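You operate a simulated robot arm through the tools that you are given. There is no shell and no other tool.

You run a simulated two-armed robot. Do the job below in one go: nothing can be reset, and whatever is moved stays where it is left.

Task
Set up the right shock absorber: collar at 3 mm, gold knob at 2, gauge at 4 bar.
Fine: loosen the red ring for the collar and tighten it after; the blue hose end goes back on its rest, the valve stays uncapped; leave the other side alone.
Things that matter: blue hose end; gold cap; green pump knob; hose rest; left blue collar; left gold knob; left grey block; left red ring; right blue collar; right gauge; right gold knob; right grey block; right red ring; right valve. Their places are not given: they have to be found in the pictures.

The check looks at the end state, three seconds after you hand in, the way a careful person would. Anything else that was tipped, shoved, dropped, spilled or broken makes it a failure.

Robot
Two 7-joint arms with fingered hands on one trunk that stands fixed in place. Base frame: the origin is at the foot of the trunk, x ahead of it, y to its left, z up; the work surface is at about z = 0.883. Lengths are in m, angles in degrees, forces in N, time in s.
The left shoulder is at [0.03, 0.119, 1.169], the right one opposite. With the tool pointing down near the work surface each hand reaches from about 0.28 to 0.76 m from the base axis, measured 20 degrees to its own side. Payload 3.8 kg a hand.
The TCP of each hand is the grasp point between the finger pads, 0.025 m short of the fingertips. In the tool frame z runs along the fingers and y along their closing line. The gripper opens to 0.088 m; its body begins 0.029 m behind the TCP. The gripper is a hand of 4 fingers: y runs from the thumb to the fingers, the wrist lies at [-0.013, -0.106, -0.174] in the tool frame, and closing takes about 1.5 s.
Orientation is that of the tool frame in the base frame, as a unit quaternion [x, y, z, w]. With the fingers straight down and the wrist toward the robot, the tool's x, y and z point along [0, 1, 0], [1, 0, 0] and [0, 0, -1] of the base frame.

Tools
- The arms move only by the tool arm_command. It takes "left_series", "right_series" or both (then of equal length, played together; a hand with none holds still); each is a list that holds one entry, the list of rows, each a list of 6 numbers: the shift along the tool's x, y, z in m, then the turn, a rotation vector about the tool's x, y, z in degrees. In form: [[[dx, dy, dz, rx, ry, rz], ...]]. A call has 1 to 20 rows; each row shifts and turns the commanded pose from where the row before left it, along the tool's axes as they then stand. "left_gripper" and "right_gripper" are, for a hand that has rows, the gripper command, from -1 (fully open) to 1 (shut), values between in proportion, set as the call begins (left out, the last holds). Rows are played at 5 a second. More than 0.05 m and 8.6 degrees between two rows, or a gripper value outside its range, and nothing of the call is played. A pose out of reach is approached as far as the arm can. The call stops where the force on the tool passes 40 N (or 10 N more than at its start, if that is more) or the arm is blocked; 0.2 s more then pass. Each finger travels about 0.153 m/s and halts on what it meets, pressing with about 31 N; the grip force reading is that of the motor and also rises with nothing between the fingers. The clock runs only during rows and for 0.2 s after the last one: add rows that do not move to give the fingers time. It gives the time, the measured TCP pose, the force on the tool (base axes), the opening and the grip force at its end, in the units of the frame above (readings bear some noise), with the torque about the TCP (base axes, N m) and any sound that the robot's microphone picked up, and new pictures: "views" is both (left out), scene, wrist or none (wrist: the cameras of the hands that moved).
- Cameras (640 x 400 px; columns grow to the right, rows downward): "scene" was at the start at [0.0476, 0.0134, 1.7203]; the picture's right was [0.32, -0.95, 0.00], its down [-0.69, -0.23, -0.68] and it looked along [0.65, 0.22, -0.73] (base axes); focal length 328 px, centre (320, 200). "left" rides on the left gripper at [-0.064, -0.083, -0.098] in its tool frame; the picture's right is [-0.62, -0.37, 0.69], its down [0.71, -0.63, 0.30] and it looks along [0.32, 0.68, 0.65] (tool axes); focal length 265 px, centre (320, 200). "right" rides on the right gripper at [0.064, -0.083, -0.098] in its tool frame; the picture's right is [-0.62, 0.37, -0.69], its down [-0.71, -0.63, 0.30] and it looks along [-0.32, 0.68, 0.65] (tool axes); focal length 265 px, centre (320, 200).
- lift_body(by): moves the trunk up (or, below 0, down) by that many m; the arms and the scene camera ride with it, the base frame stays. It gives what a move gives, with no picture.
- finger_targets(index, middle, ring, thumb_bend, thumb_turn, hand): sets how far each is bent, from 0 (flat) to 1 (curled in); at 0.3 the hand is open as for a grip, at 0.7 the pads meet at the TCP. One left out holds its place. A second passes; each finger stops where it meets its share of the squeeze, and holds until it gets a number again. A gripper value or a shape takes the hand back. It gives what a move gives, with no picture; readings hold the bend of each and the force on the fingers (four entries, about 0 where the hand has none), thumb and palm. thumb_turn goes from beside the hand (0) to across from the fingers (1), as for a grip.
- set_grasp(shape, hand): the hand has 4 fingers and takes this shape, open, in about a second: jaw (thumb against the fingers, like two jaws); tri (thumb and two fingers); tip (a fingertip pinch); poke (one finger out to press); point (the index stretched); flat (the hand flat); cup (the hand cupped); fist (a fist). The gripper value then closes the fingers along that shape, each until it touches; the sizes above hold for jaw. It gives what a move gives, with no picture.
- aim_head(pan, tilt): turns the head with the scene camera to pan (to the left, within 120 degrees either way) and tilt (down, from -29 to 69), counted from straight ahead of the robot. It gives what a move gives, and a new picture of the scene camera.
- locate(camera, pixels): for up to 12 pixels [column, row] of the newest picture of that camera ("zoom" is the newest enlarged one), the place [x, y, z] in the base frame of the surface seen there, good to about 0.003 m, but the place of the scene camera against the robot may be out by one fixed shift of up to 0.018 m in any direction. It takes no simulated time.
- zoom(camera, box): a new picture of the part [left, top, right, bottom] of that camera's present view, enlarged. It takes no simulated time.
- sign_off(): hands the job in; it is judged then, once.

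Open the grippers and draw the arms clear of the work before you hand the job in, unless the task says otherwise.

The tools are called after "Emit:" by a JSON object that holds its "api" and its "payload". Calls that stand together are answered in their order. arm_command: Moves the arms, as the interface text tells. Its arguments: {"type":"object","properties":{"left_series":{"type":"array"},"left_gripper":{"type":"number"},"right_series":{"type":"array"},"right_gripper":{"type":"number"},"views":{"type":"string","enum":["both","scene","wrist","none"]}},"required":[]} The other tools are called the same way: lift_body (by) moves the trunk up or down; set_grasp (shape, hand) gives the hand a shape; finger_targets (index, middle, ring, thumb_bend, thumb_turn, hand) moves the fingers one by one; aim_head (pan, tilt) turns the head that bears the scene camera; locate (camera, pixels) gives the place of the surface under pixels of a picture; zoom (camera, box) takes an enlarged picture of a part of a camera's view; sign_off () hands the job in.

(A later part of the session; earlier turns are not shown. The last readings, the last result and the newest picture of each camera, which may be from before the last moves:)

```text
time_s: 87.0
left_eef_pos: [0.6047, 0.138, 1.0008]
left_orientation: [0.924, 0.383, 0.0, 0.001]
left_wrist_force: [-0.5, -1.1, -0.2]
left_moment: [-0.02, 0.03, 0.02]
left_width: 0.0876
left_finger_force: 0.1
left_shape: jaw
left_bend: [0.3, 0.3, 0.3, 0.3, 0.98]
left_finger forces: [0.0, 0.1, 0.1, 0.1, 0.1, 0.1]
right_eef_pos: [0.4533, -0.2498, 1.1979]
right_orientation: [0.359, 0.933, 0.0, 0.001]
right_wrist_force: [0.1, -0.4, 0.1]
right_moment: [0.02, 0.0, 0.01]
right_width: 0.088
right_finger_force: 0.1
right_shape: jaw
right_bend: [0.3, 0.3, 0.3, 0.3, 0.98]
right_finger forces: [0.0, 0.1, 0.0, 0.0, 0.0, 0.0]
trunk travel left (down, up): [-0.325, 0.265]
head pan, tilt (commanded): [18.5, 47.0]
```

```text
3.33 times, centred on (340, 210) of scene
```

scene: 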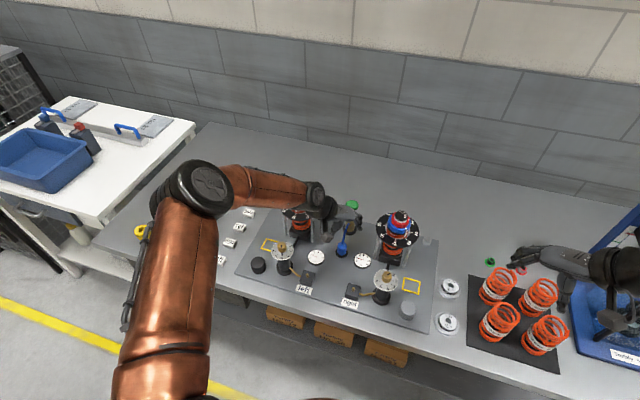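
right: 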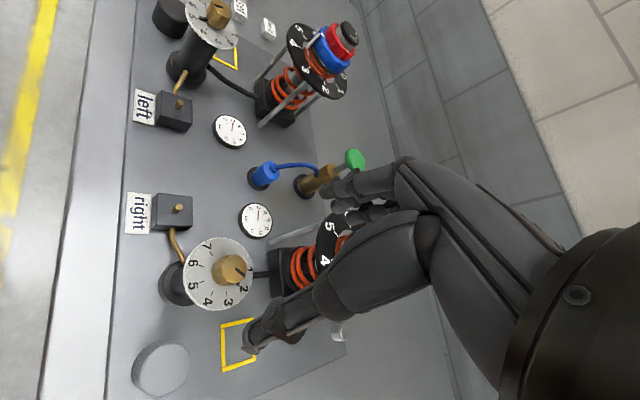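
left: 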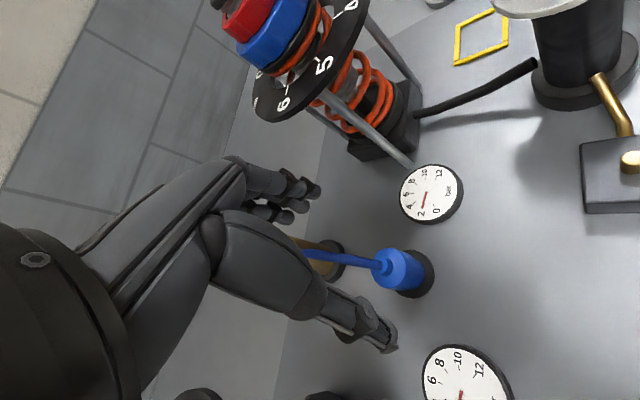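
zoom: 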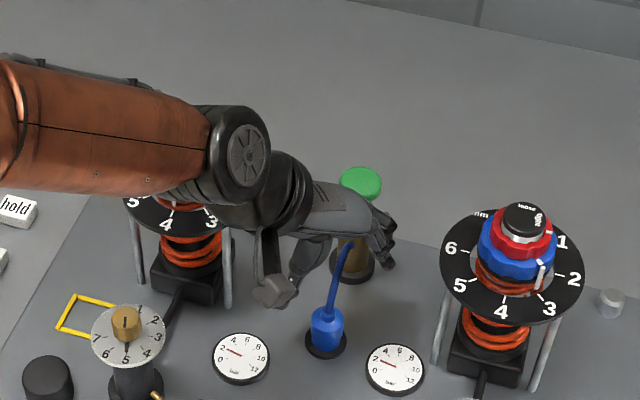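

The left forearm passes in front of the left shock in this view, so I locate arm surface points to verify the real clearance before lowering.

Emit:
{"api": "locate", "payload": {"camera": "scene", "pixels": [[205, 185], [250, 185], [285, 192], [310, 190], [318, 200], [328, 205], [300, 205], [290, 207], [300, 215], [320, 185], [335, 215], [318, 240]]}}

Emit:
{"api": "zoom", "payload": {"camera": "scene", "box": [270, 175, 340, 245]}}

```text
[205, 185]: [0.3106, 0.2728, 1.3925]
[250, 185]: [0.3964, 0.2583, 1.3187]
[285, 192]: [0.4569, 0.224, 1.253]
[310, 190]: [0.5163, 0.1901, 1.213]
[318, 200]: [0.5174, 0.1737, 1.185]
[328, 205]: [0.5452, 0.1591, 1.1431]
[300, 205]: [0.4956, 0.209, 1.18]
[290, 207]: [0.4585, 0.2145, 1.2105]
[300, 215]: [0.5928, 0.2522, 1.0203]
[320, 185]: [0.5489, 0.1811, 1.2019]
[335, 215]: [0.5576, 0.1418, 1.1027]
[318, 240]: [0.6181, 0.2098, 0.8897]
```

```text
5.71 times, centred on (305, 210) of scene
```

zoom: 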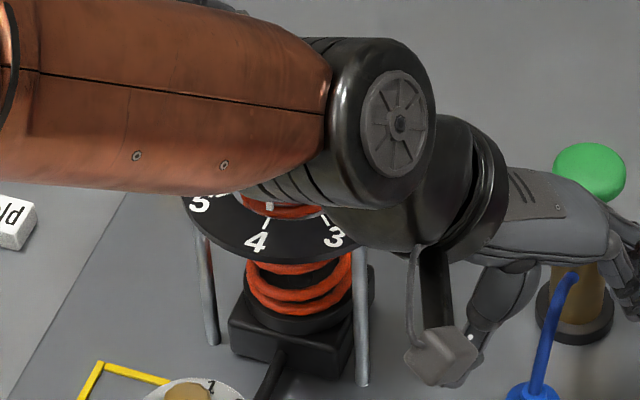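

The forearm stays at x ≤ 0.53 and above z 1.1, clear of the left shock (x ≥ 0.59) and left knob. I lower the last 7 cm to grip height.

Emit:
{"api": "arm_command", "payload": {"left_series": [[[0, 0, 0.03, 0, 0, 0], [0, 0, 0.025, 0, 0, 0], [0, 0, 0.015, 0, 0, 0], [0, 0, 0, 0, 0, 0], [0, 0, 0, 0, 0, 0]]], "views": "both"}}

Emit:
{"api": "zoom", "payload": {"camera": "left", "box": [240, 160, 460, 360]}}

Emit:
{"api": "zoom", "payload": {"camera": "scene", "box": [300, 190, 390, 270]}}

```text
time_s: 88.2
left_eef_pos: [0.6041, 0.1375, 0.9292]
left_orientation: [0.924, 0.383, 0.0, -0.001]
left_wrist_force: [-0.7, 0.4, -0.2]
left_moment: [0.02, 0.03, -0.01]
left_width: 0.0879
left_finger_force: 0.1
left_shape: jaw
left_bend: [0.3, 0.3, 0.3, 0.3, 0.98]
left_finger forces: [0.0, 0.0, 0.0, 0.1, 0.0, 0.1]
right_eef_pos: [0.4536, -0.2515, 1.1991]
right_orientation: [0.358, 0.934, 0.0, 0.0]
right_wrist_force: [-0.8, -0.1, -0.9]
right_moment: [0.0, -0.01, 0.0]
right_width: 0.0881
right_finger_force: 0.0
right_shape: jaw
right_bend: [0.3, 0.3, 0.3, 0.3, 0.98]
right_finger forces: [0.0, 0.0, 0.0, 0.0, 0.1, 0.0]
trunk travel left (down, up): [-0.325, 0.265]
head pan, tilt (commanded): [18.5, 47.0]
```

scene: 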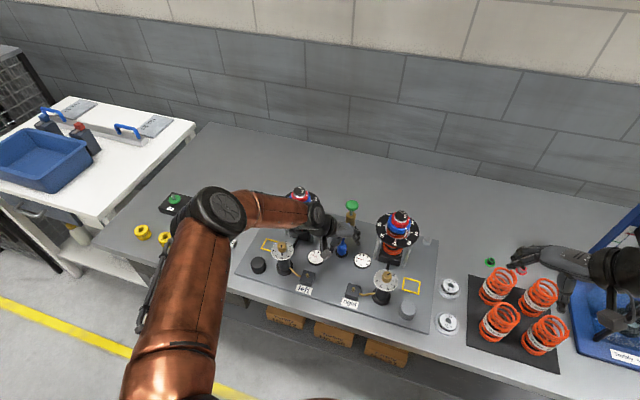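
left: 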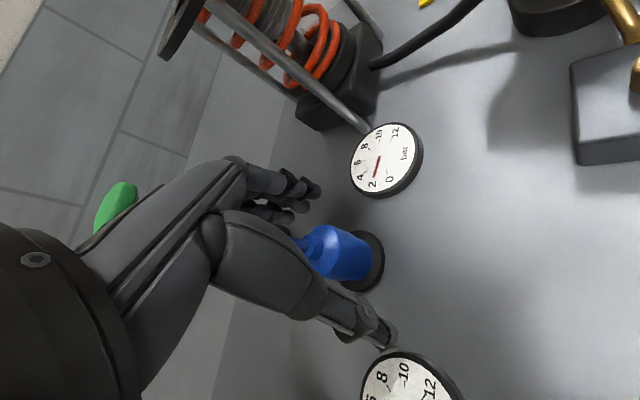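

```text
2.00 times, centred on (350, 260) of left
```

zoom: 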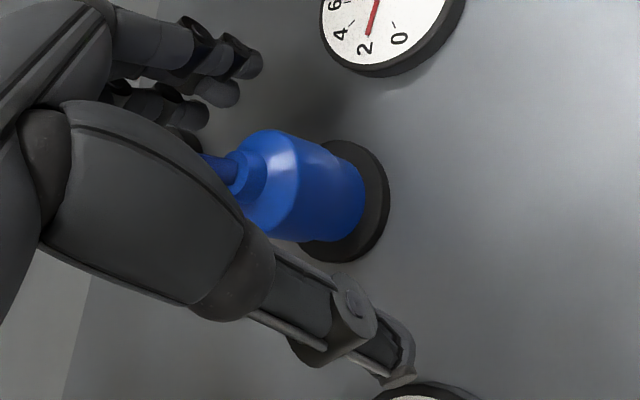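

```text
5.00 times, centred on (345, 230) of scene
```

zoom: 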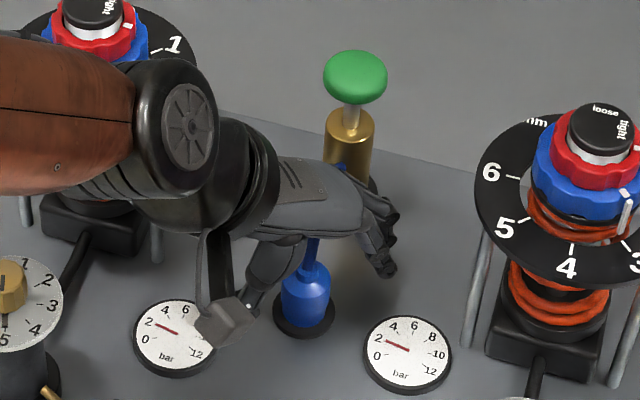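

The blue hose end stands between thumb and fingers. I close thumb, index and middle of the left hand on it, leaving the ring finger open beside the hose.

Emit:
{"api": "finger_targets", "payload": {"hand": "left", "index": 0.8, "middle": 0.8, "ring": 0.3, "thumb_bend": 0.85, "thumb_turn": 1.0}}

Emit:
{"api": "arm_command", "payload": {"left_series": [[[0, 0, 0, 0, 0, 0], [0, 0, 0, 0, 0, 0]]], "views": "both"}}

Emit:
{"api": "zoom", "payload": {"camera": "left", "box": [240, 160, 460, 360]}}

Emit:
{"api": "zoom", "payload": {"camera": "scene", "box": [300, 190, 390, 270]}}

```text
time_s: 89.2
left_eef_pos: [0.6042, 0.1369, 0.93]
left_orientation: [0.924, 0.383, 0.0, 0.0]
left_wrist_force: [-0.2, 0.2, -0.1]
left_moment: [0.01, 0.01, 0.03]
left_width: 0.0193
left_finger_force: 18.3
left_shape: fingers
left_bend: [0.73, 0.64, 0.3, 0.59, 1.0]
left_finger forces: [9.1, 9.6, 0.0, 0.1, 17.7, 0.1]
right_eef_pos: [0.4545, -0.2495, 1.1986]
right_orientation: [0.358, 0.934, 0.0, 0.0]
right_wrist_force: [0.4, 0.4, -1.0]
right_moment: [-0.04, 0.01, 0.03]
right_width: 0.088
right_finger_force: 0.1
right_shape: jaw
right_bend: [0.3, 0.3, 0.3, 0.3, 0.98]
right_finger forces: [0.0, 0.1, 0.0, 0.1, 0.1, 0.1]
trunk travel left (down, up): [-0.325, 0.265]
head pan, tilt (commanded): [18.5, 47.0]
```

```text
time_s: 89.8
left_eef_pos: [0.6045, 0.1382, 0.9305]
left_orientation: [0.924, 0.383, 0.0, 0.0]
left_wrist_force: [0.3, -0.5, 0.3]
left_moment: [-0.04, 0.0, 0.01]
left_width: 0.0195
left_finger_force: 18.5
left_shape: fingers
left_bend: [0.73, 0.64, 0.3, 0.59, 1.0]
left_finger forces: [9.1, 9.7, 0.0, 0.0, 17.6, 0.1]
right_eef_pos: [0.4538, -0.2513, 1.198]
right_orientation: [0.358, 0.934, 0.0, 0.0]
right_wrist_force: [0.1, 0.1, -0.2]
right_moment: [0.0, -0.01, 0.04]
right_width: 0.088
right_finger_force: 0.0
right_shape: jaw
right_bend: [0.3, 0.3, 0.3, 0.3, 0.98]
right_finger forces: [0.0, 0.0, 0.0, 0.0, 0.0, 0.1]
trunk travel left (down, up): [-0.325, 0.265]
head pan, tilt (commanded): [18.5, 47.0]
```

scene: 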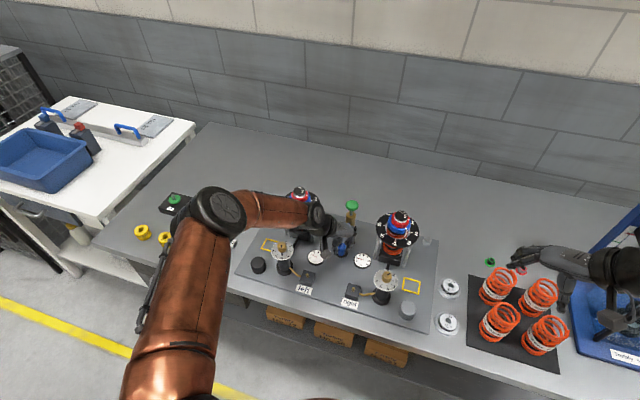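
left: 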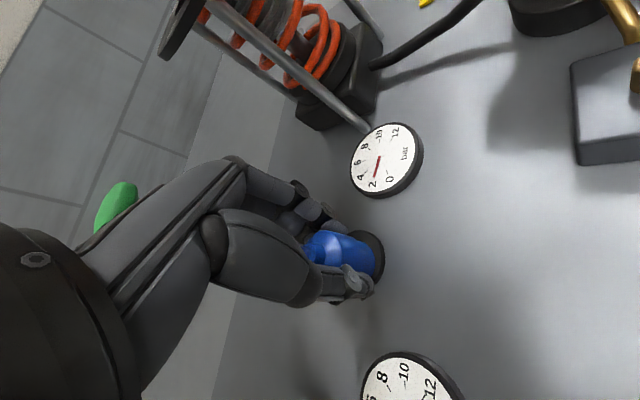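

```text
2.00 times, centred on (350, 260) of left
```

zoom: 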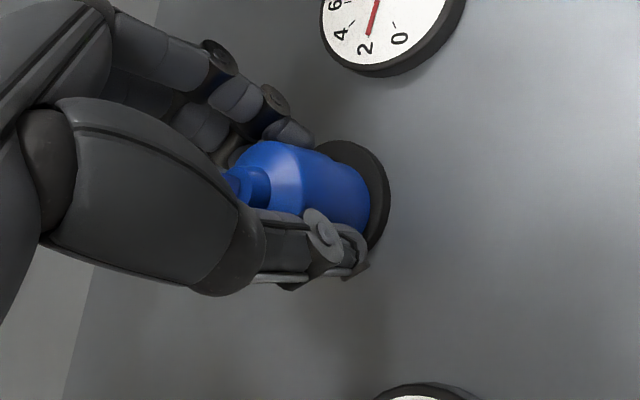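

```text
5.00 times, centred on (345, 230) of scene
```

zoom: 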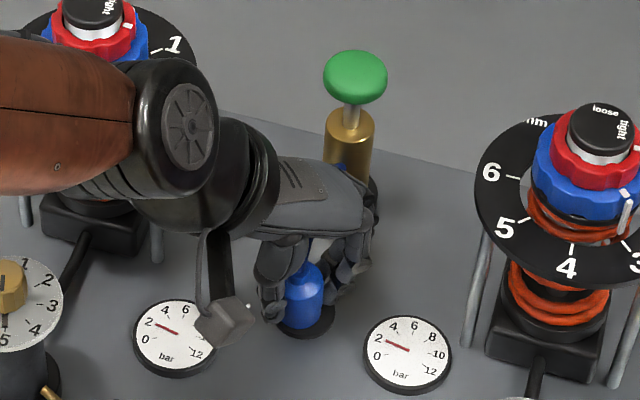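

A balanced grip: 9+10 N against 18 N with no side force. I lift slowly by 6 cm.

Emit:
{"api": "arm_command", "payload": {"left_series": [[[0, 0, -0.005, 0, 0, 0], [0, 0, -0.01, 0, 0, 0], [0, 0, -0.015, 0, 0, 0], [0, 0, -0.015, 0, 0, 0], [0, 0, -0.015, 0, 0, 0], [0, 0, 0, 0, 0, 0]]], "views": "both"}}

Emit:
{"api": "zoom", "payload": {"camera": "left", "box": [240, 160, 460, 360]}}

Emit:
{"api": "zoom", "payload": {"camera": "scene", "box": [300, 190, 390, 270]}}

```text
time_s: 91.2
left_eef_pos: [0.6057, 0.1376, 0.9908]
left_orientation: [0.924, 0.384, 0.0, 0.0]
left_wrist_force: [-0.2, -0.7, -1.1]
left_moment: [-0.01, -0.01, -0.02]
left_width: 0.0192
left_finger_force: 18.2
left_shape: fingers
left_bend: [0.73, 0.64, 0.3, 0.59, 1.0]
left_finger forces: [9.0, 9.7, 0.1, 0.0, 17.7, 0.0]
right_eef_pos: [0.455, -0.2491, 1.1985]
right_orientation: [0.359, 0.933, 0.0, 0.0]
right_wrist_force: [1.1, 0.2, 0.3]
right_moment: [0.01, -0.04, -0.01]
right_width: 0.0879
right_finger_force: 0.1
right_shape: jaw
right_bend: [0.3, 0.3, 0.3, 0.3, 0.98]
right_finger forces: [0.0, 0.0, 0.0, 0.0, 0.0, 0.0]
trunk travel left (down, up): [-0.325, 0.265]
head pan, tilt (commanded): [18.5, 47.0]
```

scene: 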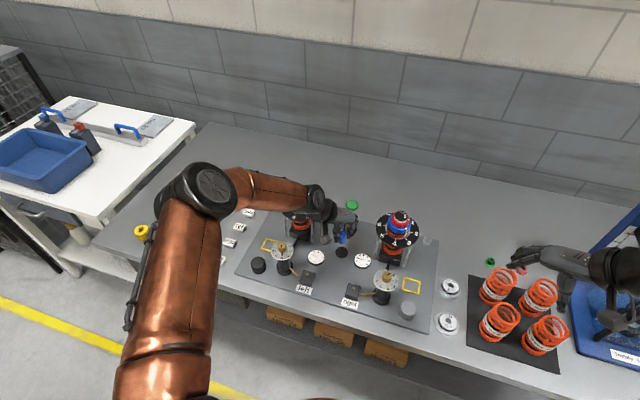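
left: 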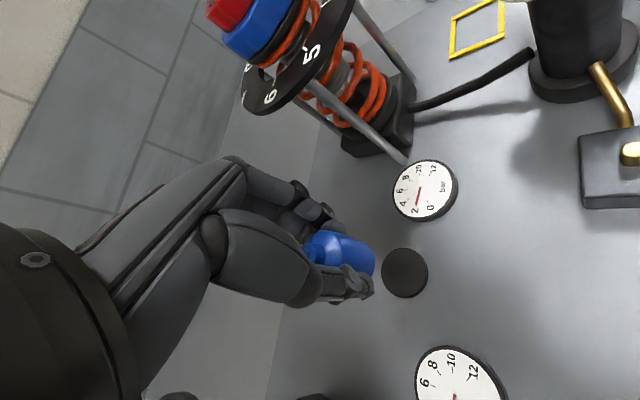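

```text
2.00 times, centred on (350, 260) of left
```

zoom: 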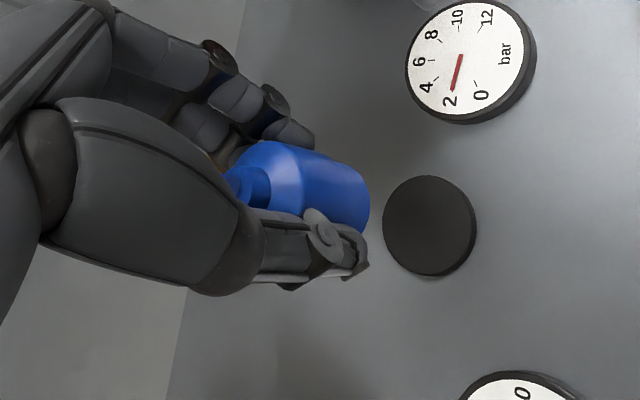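

```text
5.00 times, centred on (345, 230) of scene
```

zoom: 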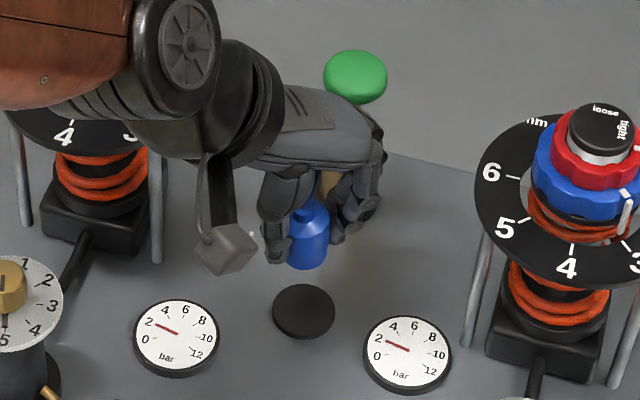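

The hose end came off cleanly; the rest is the flat dark disc. I turn the hand to yaw −25° (to keep clear of the right knob's dial) and carry the end over the right valve at z 0.99.

Emit:
{"api": "locate", "payload": {"camera": "left", "pixels": [[404, 272], [384, 272], [424, 272], [404, 250], [404, 294], [630, 152]]}}

Emit:
{"api": "arm_command", "payload": {"left_series": [[[0, 0, 0, 0, 0, -6.7], [0, 0, 0, 0, 0, -6.7], [0, 0, 0, 0, 0, -6.6], [-0.018, -0.0136, 0, 0, 0, 0], [-0.018, -0.0136, 0, 0, 0, 0], [-0.018, -0.0136, 0, 0, 0, 0], [-0.018, -0.0136, 0, 0, 0, 0], [-0.018, -0.0136, 0, 0, 0, 0], [0, 0, 0, 0, 0, 0]]], "views": "both"}}

Emit:
{"api": "zoom", "payload": {"camera": "scene", "box": [310, 200, 420, 310]}}

```text
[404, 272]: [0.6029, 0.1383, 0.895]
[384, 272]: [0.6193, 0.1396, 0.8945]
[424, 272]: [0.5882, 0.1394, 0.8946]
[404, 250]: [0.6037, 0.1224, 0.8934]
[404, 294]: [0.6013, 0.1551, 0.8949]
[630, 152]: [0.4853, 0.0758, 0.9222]
```

```text
time_s: 93.2
left_eef_pos: [0.5048, 0.084, 0.9908]
left_orientation: [0.843, 0.538, 0.0, 0.0]
left_wrist_force: [0.0, -0.3, -1.1]
left_moment: [0.01, -0.03, 0.0]
left_width: 0.019
left_finger_force: 18.3
left_shape: fingers
left_bend: [0.73, 0.65, 0.3, 0.59, 1.0]
left_finger forces: [9.1, 9.8, 0.0, 0.0, 17.6, 0.0]
right_eef_pos: [0.4538, -0.2493, 1.1977]
right_orientation: [0.358, 0.934, 0.001, 0.0]
right_wrist_force: [-0.7, -0.3, -0.5]
right_moment: [-0.02, 0.0, 0.0]
right_width: 0.0879
right_finger_force: 0.0
right_shape: jaw
right_bend: [0.3, 0.3, 0.3, 0.3, 0.98]
right_finger forces: [0.0, 0.0, 0.0, 0.0, 0.1, 0.0]
trunk travel left (down, up): [-0.325, 0.265]
head pan, tilt (commanded): [18.5, 47.0]
```

scene: 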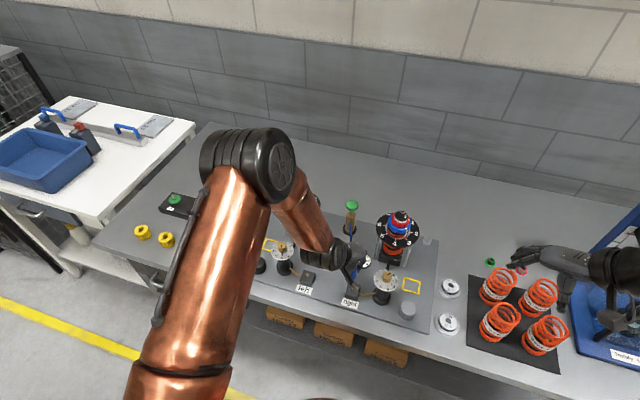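
left: 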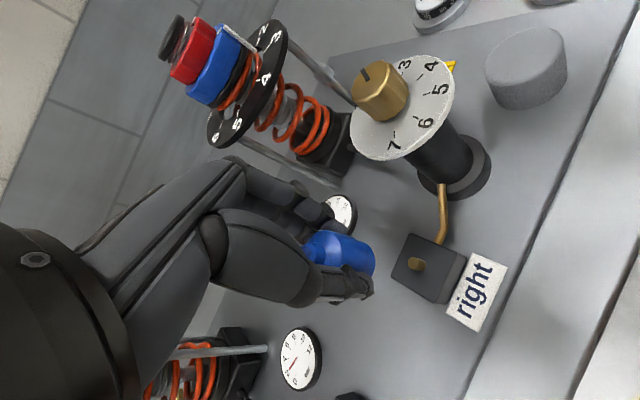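

```text
3.64 times, centred on (365, 255) of scene
```

zoom: 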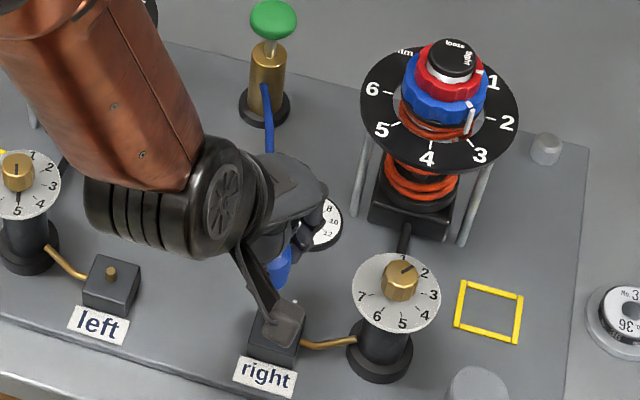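

The hose end is near the valve; the brass stub shows at (415,265) in the left view. I locate it precisely.

Emit:
{"api": "zoom", "payload": {"camera": "left", "box": [280, 200, 500, 340]}}

Emit:
{"api": "locate", "payload": {"camera": "zoom", "pixels": [[378, 190], [385, 185], [395, 190], [405, 195], [350, 95], [530, 155], [445, 300], [325, 230], [400, 215], [375, 180]]}}

```text
2.86 times, centred on (390, 270) of left
```

zoom: 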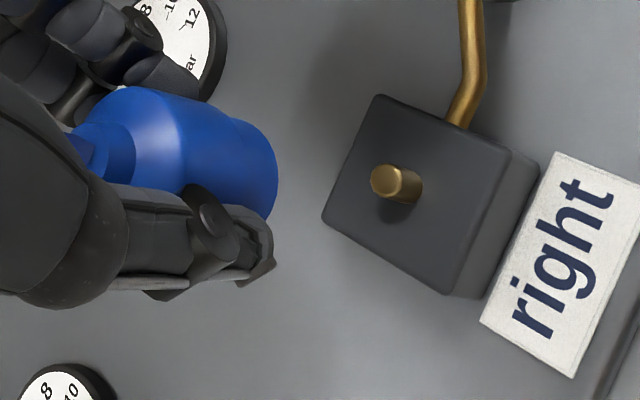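

```text
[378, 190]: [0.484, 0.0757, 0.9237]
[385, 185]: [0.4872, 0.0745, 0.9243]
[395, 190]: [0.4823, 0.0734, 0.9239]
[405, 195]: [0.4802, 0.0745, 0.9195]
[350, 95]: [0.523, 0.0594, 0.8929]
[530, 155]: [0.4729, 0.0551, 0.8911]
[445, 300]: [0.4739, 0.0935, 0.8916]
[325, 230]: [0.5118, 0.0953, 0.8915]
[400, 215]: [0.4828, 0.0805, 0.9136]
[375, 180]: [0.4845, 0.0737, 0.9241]
```

Stub centre is about (0.485, 0.0745, top z 0.924). I move the hose end directly above it and check alignment.

Emit:
{"api": "arm_command", "payload": {"left_series": [[[-0.0085, -0.007, 0, 0, 0, 0], [-0.0085, -0.0069, 0, 0, 0, 0], [0, 0, 0, 0, 0, 0], [0, 0, 0, 0, 0, 0]]], "views": "both"}}

Emit:
{"api": "zoom", "payload": {"camera": "left", "box": [260, 180, 460, 330]}}

Emit:
{"api": "zoom", "payload": {"camera": "scene", "box": [325, 240, 405, 310]}}

```text
time_s: 94.2
left_eef_pos: [0.4855, 0.0753, 0.9912]
left_orientation: [0.843, 0.537, 0.001, 0.0]
left_wrist_force: [-0.1, 0.1, 0.2]
left_moment: [-0.01, -0.02, 0.0]
left_width: 0.0189
left_finger_force: 17.9
left_shape: fingers
left_bend: [0.73, 0.65, 0.3, 0.59, 1.0]
left_finger forces: [9.1, 9.7, 0.1, 0.0, 17.7, 0.0]
right_eef_pos: [0.4531, -0.2504, 1.1988]
right_orientation: [0.359, 0.933, 0.0, -0.001]
right_wrist_force: [0.3, 0.6, -0.7]
right_moment: [0.04, 0.0, -0.02]
right_width: 0.0877
right_finger_force: 0.1
right_shape: jaw
right_bend: [0.3, 0.3, 0.3, 0.3, 0.98]
right_finger forces: [0.1, 0.0, 0.1, 0.0, 0.0, 0.0]
trunk travel left (down, up): [-0.325, 0.265]
head pan, tilt (commanded): [18.5, 47.0]
```

scene: 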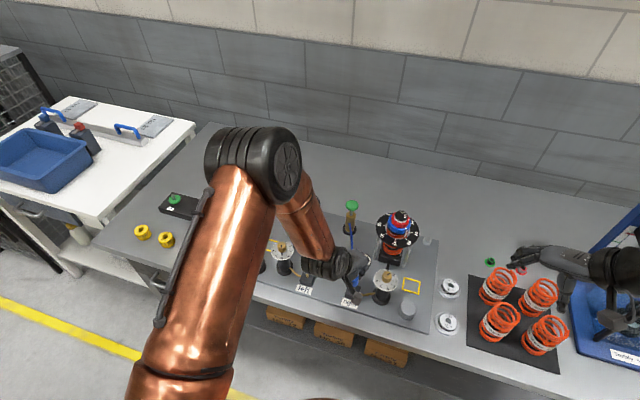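
left: 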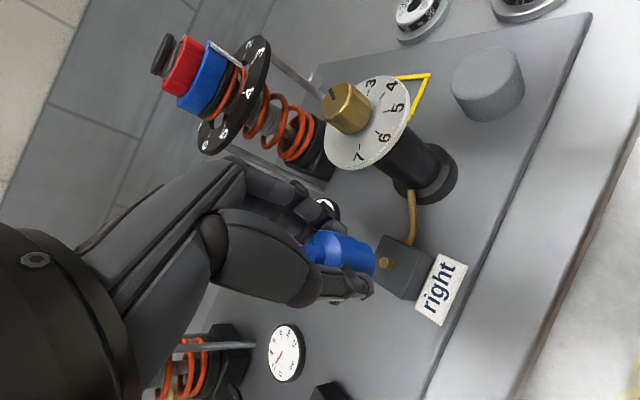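

```text
2.67 times, centred on (360, 255) of left
```

zoom: 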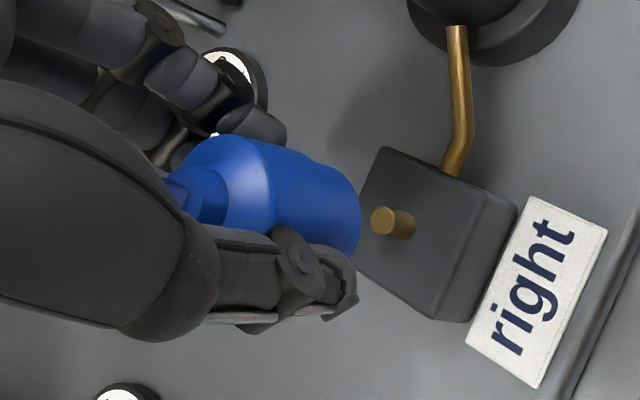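

```text
5.71 times, centred on (365, 275) of scene
```

zoom: 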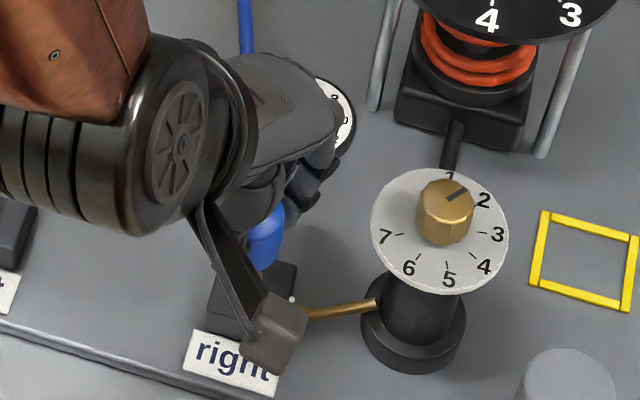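

Alignment looks good: the blue end's axis projects onto the stub. I lower slowly toward the stub, watching force.

Emit:
{"api": "arm_command", "payload": {"left_series": [[[0, 0, 0.012, 0, 0, 0], [0, 0, 0.012, 0, 0, 0], [0, 0, 0.006, 0, 0, 0], [0, 0, 0.005, 0, 0, 0], [0, 0, 0.004, 0, 0, 0], [0, 0, 0, 0, 0, 0]]], "views": "wrist"}}

Emit:
{"api": "zoom", "payload": {"camera": "left", "box": [260, 180, 460, 330]}}

```text
time_s: 95.6
left_eef_pos: [0.4837, 0.0752, 0.9516]
left_orientation: [0.844, 0.537, 0.0, -0.001]
left_wrist_force: [-0.3, -0.4, -1.0]
left_moment: [-0.01, 0.02, -0.02]
left_width: 0.0191
left_finger_force: 18.0
left_shape: fingers
left_bend: [0.73, 0.65, 0.3, 0.59, 1.0]
left_finger forces: [9.2, 9.7, 0.0, 0.0, 17.6, 0.1]
right_eef_pos: [0.4533, -0.2504, 1.1985]
right_orientation: [0.359, 0.933, -0.001, 0.0]
right_wrist_force: [0.0, 0.7, -1.0]
right_moment: [-0.02, 0.0, -0.03]
right_width: 0.0879
right_finger_force: 0.2
right_shape: jaw
right_bend: [0.3, 0.3, 0.3, 0.3, 0.98]
right_finger forces: [0.0, 0.1, 0.1, 0.0, 0.0, 0.1]
trunk travel left (down, up): [-0.325, 0.265]
head pan, tilt (commanded): [18.5, 47.0]
```

left: 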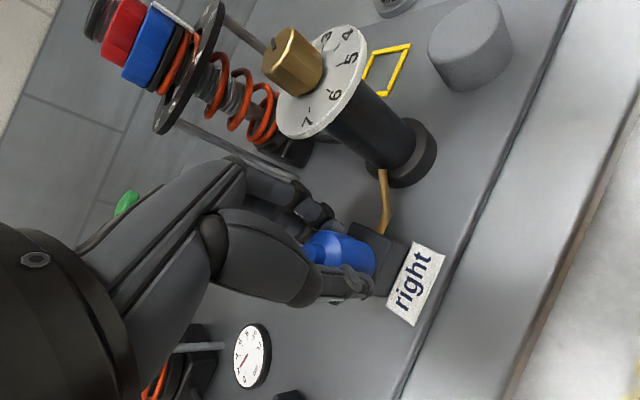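

```text
2.67 times, centred on (360, 255) of left
```

zoom: 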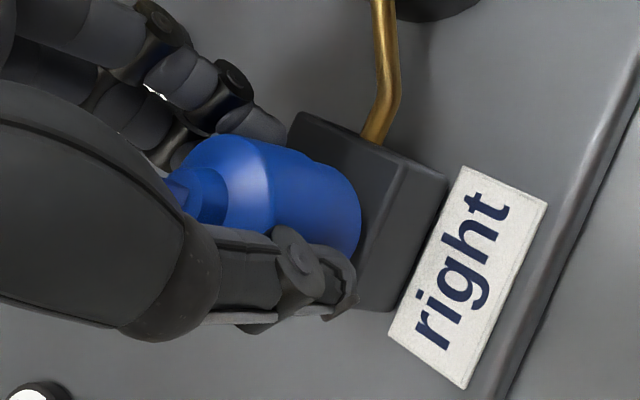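

No force yet with the bottom already below the stub's top, so the stub is entering the end. I lower further in 2 mm steps.

Emit:
{"api": "arm_command", "payload": {"left_series": [[[0, 0, 0.002, 0, 0, 0], [0, 0, 0.002, 0, 0, 0], [0, 0, 0.002, 0, 0, 0], [0, 0, 0.002, 0, 0, 0], [0, 0, 0, 0, 0, 0]]], "views": "wrist"}}

Emit:
{"api": "zoom", "payload": {"camera": "left", "box": [260, 180, 460, 330]}}

Emit:
{"api": "zoom", "payload": {"camera": "scene", "box": [325, 230, 405, 310]}}

```text
time_s: 96.8
left_eef_pos: [0.4853, 0.0736, 0.943]
left_orientation: [0.843, 0.538, 0.001, 0.002]
left_wrist_force: [2.3, -1.5, 12.9]
left_moment: [0.07, 0.17, -0.01]
left_width: 0.0186
left_finger_force: 18.7
left_shape: fingers
left_bend: [0.73, 0.72, 0.3, 0.59, 1.0]
left_finger forces: [9.6, 11.3, 0.0, 0.0, 16.5, 0.0]
right_eef_pos: [0.4539, -0.2519, 1.1989]
right_orientation: [0.359, 0.933, 0.001, 0.0]
right_wrist_force: [-0.1, -1.0, -0.4]
right_moment: [-0.02, -0.02, -0.01]
right_width: 0.0882
right_finger_force: 0.0
right_shape: jaw
right_bend: [0.3, 0.3, 0.3, 0.3, 0.98]
right_finger forces: [0.1, 0.1, 0.0, 0.0, 0.1, 0.0]
trunk travel left (down, up): [-0.325, 0.265]
head pan, tilt (commanded): [18.5, 47.0]
```

left: 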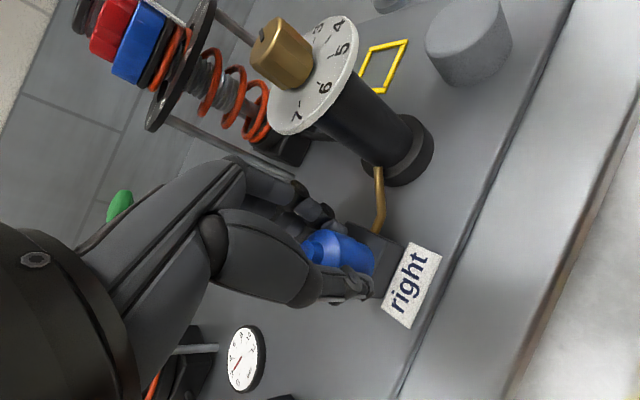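

```text
2.67 times, centred on (360, 255) of left
```

zoom: 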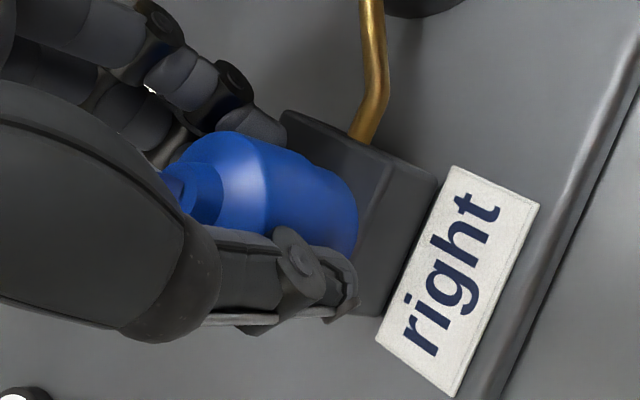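

```text
5.00 times, centred on (365, 270) of scene
```

zoom: 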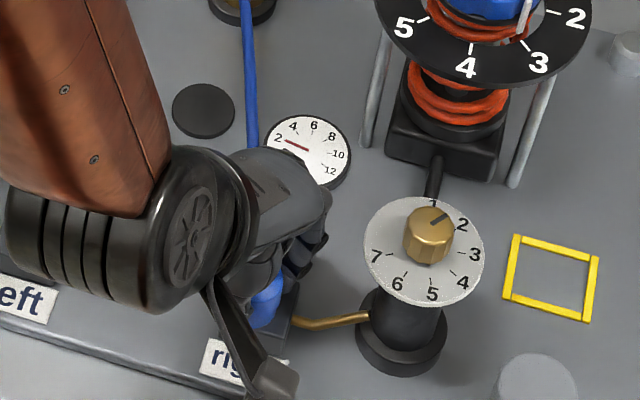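

It's now seated on the block with 13 N contact. I press 1.5 mm more to make sure it is fully home.

Emit:
{"api": "arm_command", "payload": {"left_series": [[[0, 0, 0.0015, 0, 0, 0], [0, 0, 0, 0, 0, 0], [0, 0, 0, 0, 0, 0]]], "views": "none"}}

```text
time_s: 97.6
left_eef_pos: [0.4838, 0.0745, 0.9432]
left_orientation: [0.843, 0.538, 0.0, 0.001]
left_wrist_force: [3.1, -1.5, 16.1]
left_moment: [0.04, 0.08, 0.0]
left_width: 0.0188
left_finger_force: 19.4
left_shape: fingers
left_bend: [0.74, 0.73, 0.3, 0.59, 1.0]
left_finger forces: [10.5, 12.5, 0.1, 0.0, 16.5, 0.0]
right_eef_pos: [0.4535, -0.2496, 1.1989]
right_orientation: [0.359, 0.933, 0.001, -0.001]
right_wrist_force: [-0.7, -0.3, 0.0]
right_moment: [0.01, 0.02, 0.01]
right_width: 0.0878
right_finger_force: 0.0
right_shape: jaw
right_bend: [0.3, 0.3, 0.3, 0.3, 0.98]
right_finger forces: [0.0, 0.0, 0.0, 0.0, 0.1, 0.1]
trunk travel left (down, up): [-0.325, 0.265]
head pan, tilt (commanded): [18.5, 47.0]
```

Seated. I open the left fingers and rise straight up, then check that the end stays on the valve.

Emit:
{"api": "arm_command", "payload": {"left_series": [[[0, 0, 0, 0, 0, 0], [0, 0, 0, 0, 0, 0], [0, 0, 0, 0, 0, 0], [0, 0, 0, 0, 0, 0], [0, 0, 0, 0, 0, 0]]], "left_gripper": -0.8, "views": "both"}}

Emit:
{"api": "zoom", "payload": {"camera": "left", "box": [260, 180, 460, 330]}}

```text
time_s: 98.8
left_eef_pos: [0.4852, 0.0753, 0.9427]
left_orientation: [0.844, 0.537, 0.001, 0.0]
left_wrist_force: [0.1, -0.6, -0.6]
left_moment: [0.01, -0.04, 0.03]
left_width: 0.079
left_finger_force: 0.1
left_shape: jaw
left_bend: [0.29, 0.32, 0.3, 0.33, 0.98]
left_finger forces: [0.0, 0.0, 0.0, 0.0, 0.0, 0.0]
right_eef_pos: [0.454, -0.2496, 1.1979]
right_orientation: [0.359, 0.933, -0.001, 0.0]
right_wrist_force: [0.0, 0.1, 0.3]
right_moment: [0.02, -0.01, -0.01]
right_width: 0.0876
right_finger_force: 0.0
right_shape: jaw
right_bend: [0.3, 0.3, 0.3, 0.3, 0.98]
right_finger forces: [0.0, 0.0, 0.0, 0.0, 0.1, 0.0]
trunk travel left (down, up): [-0.325, 0.265]
head pan, tilt (commanded): [18.5, 47.0]
```

scene: 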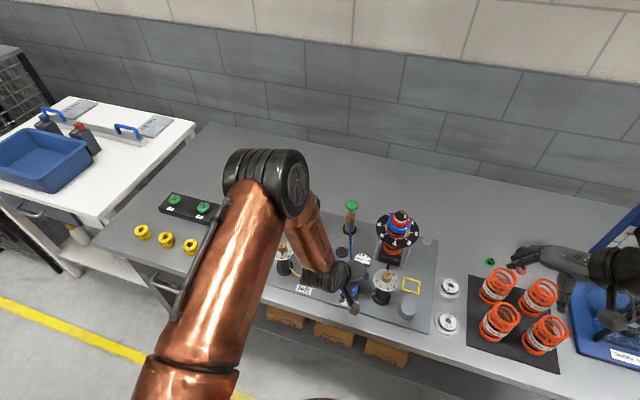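
left: 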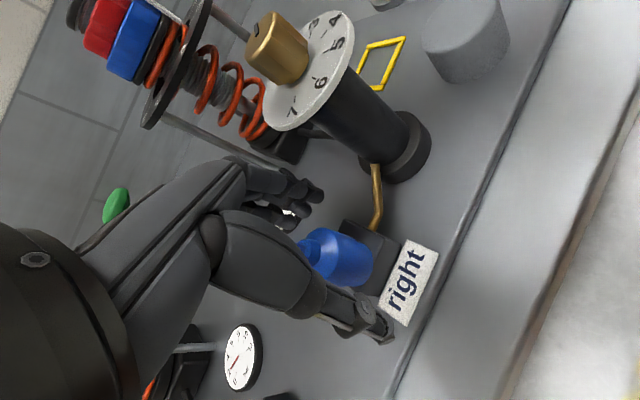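

```text
2.67 times, centred on (360, 255) of left
```

zoom: 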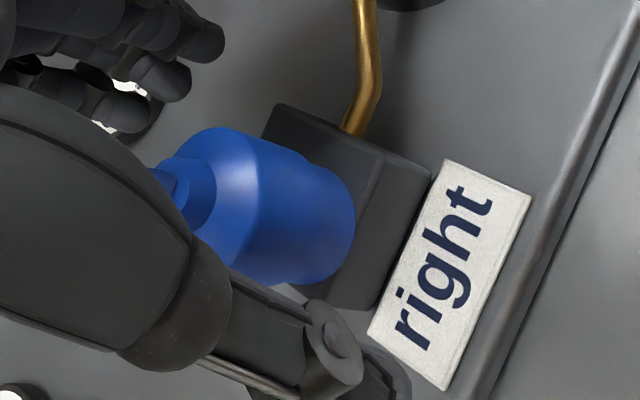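

The end stays upright on the valve with the fingers open and no contact. I rise 14 cm straight up.

Emit:
{"api": "arm_command", "payload": {"left_series": [[[0, 0, -0.02, 0, 0, 0], [0, 0, -0.03, 0, 0, 0], [0, 0, -0.03, 0, 0, 0], [0, 0, -0.03, 0, 0, 0], [0, 0, -0.03, 0, 0, 0], [0, 0, 0, 0, 0, 0]]], "views": "both"}}

Emit:
{"api": "zoom", "payload": {"camera": "left", "box": [340, 150, 560, 330]}}

Emit:
{"api": "zoom", "payload": {"camera": "scene", "box": [325, 230, 405, 310]}}

```text
time_s: 100.2
left_eef_pos: [0.4853, 0.0752, 1.0814]
left_orientation: [0.843, 0.537, 0.0, -0.002]
left_wrist_force: [1.0, -0.2, 0.5]
left_moment: [-0.03, -0.03, 0.0]
left_width: 0.0792
left_finger_force: 0.1
left_shape: jaw
left_bend: [0.29, 0.32, 0.3, 0.33, 0.98]
left_finger forces: [0.1, 0.1, 0.0, 0.1, 0.1, 0.0]
right_eef_pos: [0.4541, -0.2506, 1.199]
right_orientation: [0.359, 0.933, 0.0, 0.0]
right_wrist_force: [-0.2, -0.8, -0.2]
right_moment: [0.03, -0.02, 0.03]
right_width: 0.0878
right_finger_force: 0.0
right_shape: jaw
right_bend: [0.3, 0.3, 0.3, 0.3, 0.98]
right_finger forces: [0.0, 0.0, 0.1, 0.0, 0.0, 0.0]
trunk travel left (down, up): [-0.325, 0.265]
head pan, tilt (commanded): [18.5, 47.0]
```

scene: 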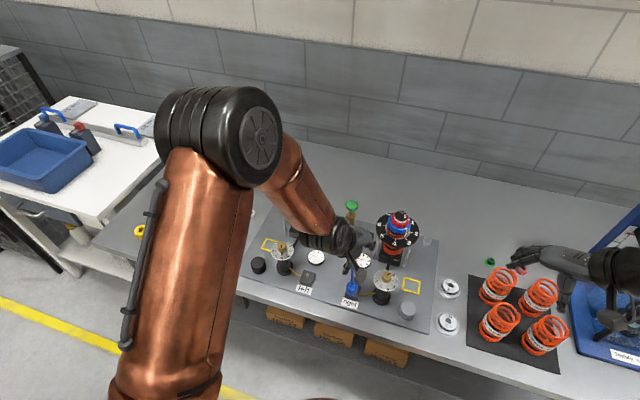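
left: 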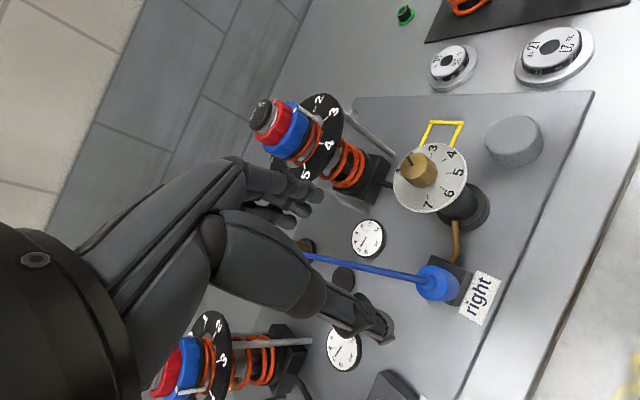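

```text
2.22 times, centred on (450, 240) of left
```

zoom: 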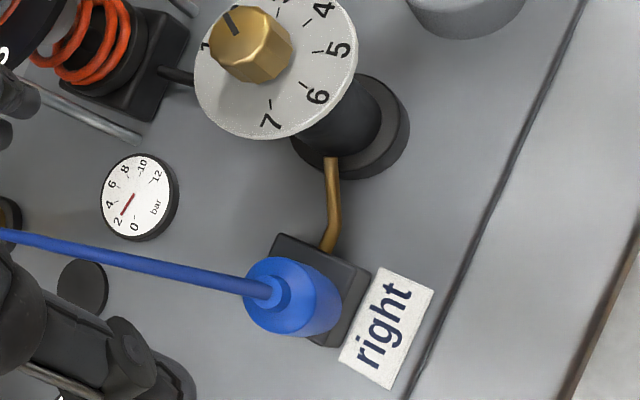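

```text
5.00 times, centred on (365, 270) of scene
```

zoom: 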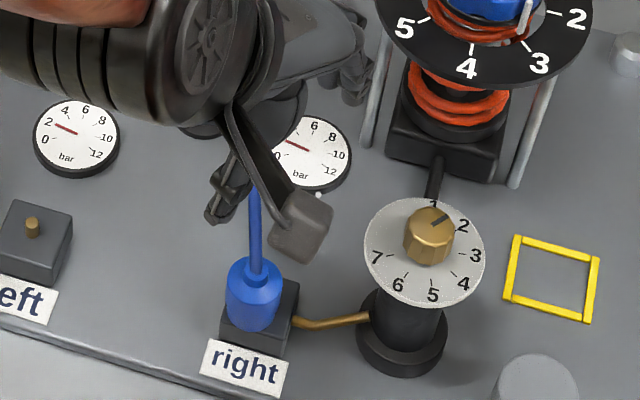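

The end sits upright on the valve, hose slack reaches it, gauge still at 2. Now I take the left hand up and over to the pump at (0.69, 0.139), yaw 0, staying high.

Emit:
{"api": "arm_command", "payload": {"left_series": [[[0, 0, -0.04, 0, 0, 0], [0, 0, -0.02, 0, 0, -6.3], [0, 0, 0, 0, 0, -6.3], [0, 0, 0, 0, 0, -6.2], [0, 0, 0, 0, 0, -6.2], [0.0128, 0.0409, 0, 0, 0, 0], [0.0128, 0.0409, 0, 0, 0, 0], [0.0128, 0.0409, 0, 0, 0, 0], [0.0128, 0.0409, 0, 0, 0, 0], [0.0128, 0.0409, 0, 0, 0, 0], [0, 0, 0, 0, 0, 0], [0, 0, 0, 0, 0, 0]]], "views": "both"}}

Emit:
{"api": "set_grasp", "payload": {"hand": "left", "shape": "poke"}}

Emit:
{"api": "arm_command", "payload": {"left_series": [[[0, 0, 0, 0, 0, 0]]], "views": "both"}}

Emit:
{"api": "zoom", "payload": {"camera": "left", "box": [180, 130, 460, 370]}}

```text
time_s: 102.8
left_eef_pos: [0.6901, 0.1401, 1.1412]
left_orientation: [0.707, 0.707, -0.001, -0.001]
left_wrist_force: [-0.2, -0.5, -0.5]
left_moment: [-0.01, -0.01, -0.02]
left_width: 0.0791
left_finger_force: 0.0
left_shape: jaw
left_bend: [0.29, 0.32, 0.3, 0.33, 0.98]
left_finger forces: [0.0, 0.0, 0.0, 0.0, 0.0, 0.0]
right_eef_pos: [0.4545, -0.25, 1.1987]
right_orientation: [0.359, 0.933, 0.0, 0.001]
right_wrist_force: [-0.6, 0.7, 0.1]
right_moment: [0.05, -0.01, -0.01]
right_width: 0.0879
right_finger_force: 0.1
right_shape: jaw
right_bend: [0.3, 0.3, 0.3, 0.3, 0.98]
right_finger forces: [0.0, 0.0, 0.0, 0.1, 0.0, 0.0]
trunk travel left (down, up): [-0.325, 0.265]
head pan, tilt (commanded): [18.5, 47.0]
```

scene: 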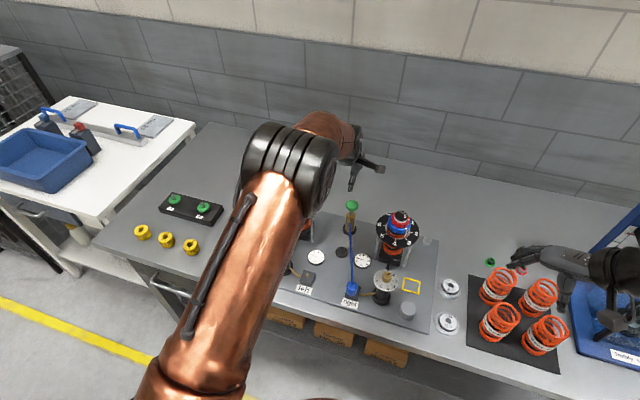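
left: 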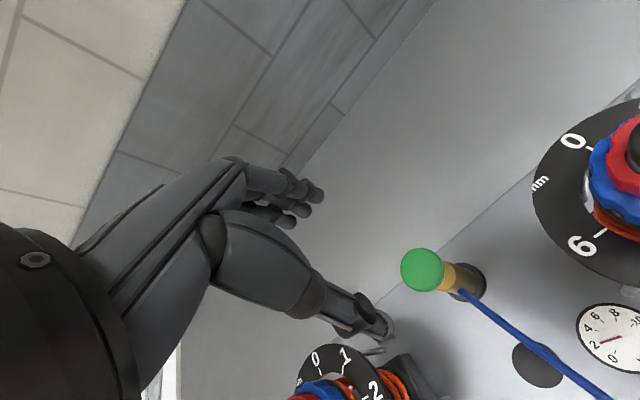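

```text
time_s: 103.7
left_eef_pos: [0.6901, 0.1403, 1.1417]
left_orientation: [0.706, 0.708, 0.0, -0.001]
left_wrist_force: [-0.3, 0.0, 0.2]
left_moment: [0.02, 0.01, 0.02]
left_width: 0.0
left_finger_force: 0.1
left_shape: poke
left_bend: [0.7, 0.7, 0.99, 1.0, 1.0]
left_finger forces: [0.0, 0.0, 0.0, 0.0, 0.0, 0.0]
right_eef_pos: [0.4536, -0.25, 1.1983]
right_orientation: [0.358, 0.934, 0.0, 0.0]
right_wrist_force: [-0.3, 0.8, 0.1]
right_moment: [0.0, 0.0, 0.02]
right_width: 0.088
right_finger_force: 0.2
right_shape: jaw
right_bend: [0.3, 0.3, 0.3, 0.3, 0.98]
right_finger forces: [0.1, 0.0, 0.0, 0.1, 0.1, 0.1]
trunk travel left (down, up): [-0.325, 0.265]
head pan, tilt (commanded): [18.5, 47.0]
```

```text
time_s: 104.1
left_eef_pos: [0.6891, 0.1404, 1.1416]
left_orientation: [0.708, 0.707, 0.0, 0.0]
left_wrist_force: [-0.3, -0.4, 0.5]
left_moment: [-0.01, -0.02, 0.0]
left_width: 0.0
left_finger_force: 0.0
left_shape: poke
left_bend: [0.7, 0.7, 0.99, 1.0, 1.0]
left_finger forces: [0.0, 0.0, 0.0, 0.0, 0.0, 0.0]
right_eef_pos: [0.4531, -0.2502, 1.1989]
right_orientation: [0.358, 0.934, 0.0, 0.0]
right_wrist_force: [0.7, 0.5, -0.4]
right_moment: [0.02, -0.02, 0.0]
right_width: 0.0879
right_finger_force: 0.1
right_shape: jaw
right_bend: [0.3, 0.3, 0.3, 0.3, 0.98]
right_finger forces: [0.0, 0.0, 0.1, 0.0, 0.0, 0.0]
trunk travel left (down, up): [-0.325, 0.265]
head pan, tilt (commanded): [18.5, 47.0]
```

scene: 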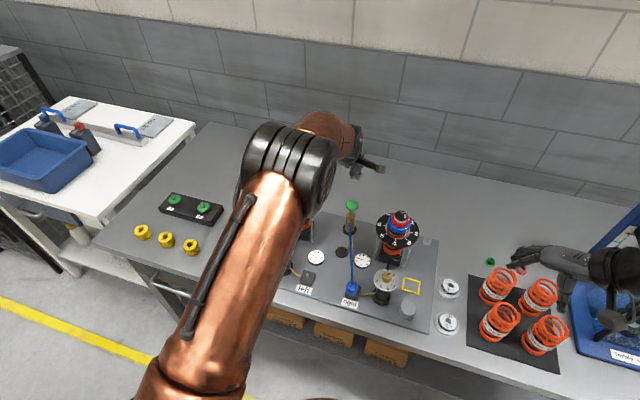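
left: 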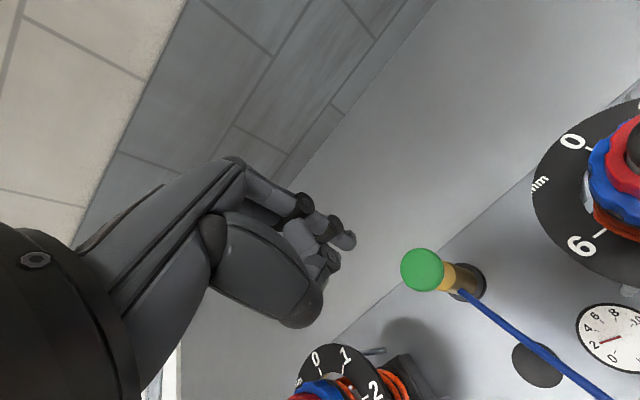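

```text
1.67 times, centred on (320, 250) of left
```

zoom: 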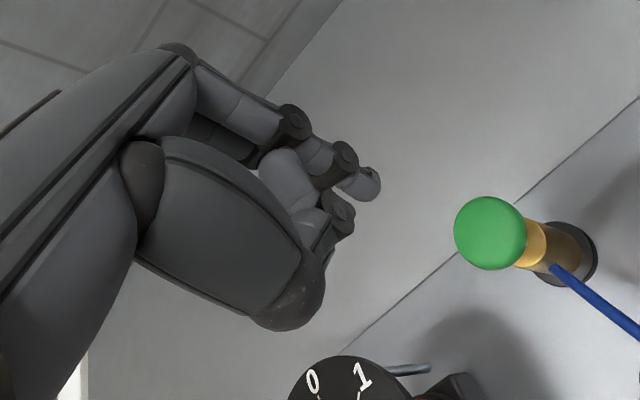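

In poke shape the index tip shows at (350,240). I locate it to know where it presses.

Emit:
{"api": "locate", "payload": {"camera": "left", "pixels": [[352, 242], [345, 240], [340, 232], [335, 262], [345, 247], [425, 270], [405, 268], [442, 268], [423, 252]]}}

Emit:
{"api": "zoom", "payload": {"camera": "scene", "box": [320, 130, 400, 270]}}

```text
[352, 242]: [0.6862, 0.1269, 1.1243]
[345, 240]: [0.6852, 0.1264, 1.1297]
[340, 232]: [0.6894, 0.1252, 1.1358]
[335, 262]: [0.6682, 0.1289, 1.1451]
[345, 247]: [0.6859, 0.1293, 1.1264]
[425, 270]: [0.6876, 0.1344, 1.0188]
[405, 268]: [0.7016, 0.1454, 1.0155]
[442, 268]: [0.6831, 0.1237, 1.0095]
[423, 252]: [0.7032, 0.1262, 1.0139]
```

```text
2.86 times, centred on (360, 200) of scene
```

zoom: 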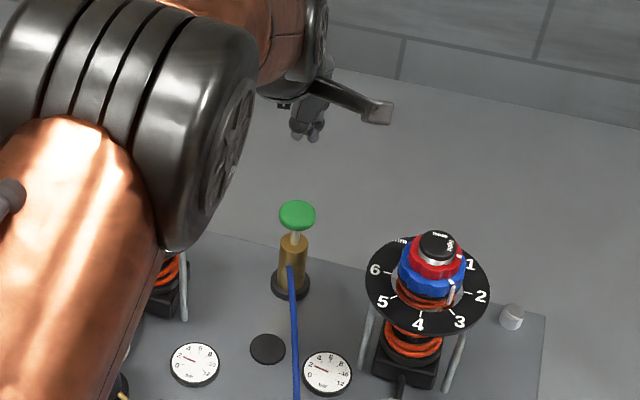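

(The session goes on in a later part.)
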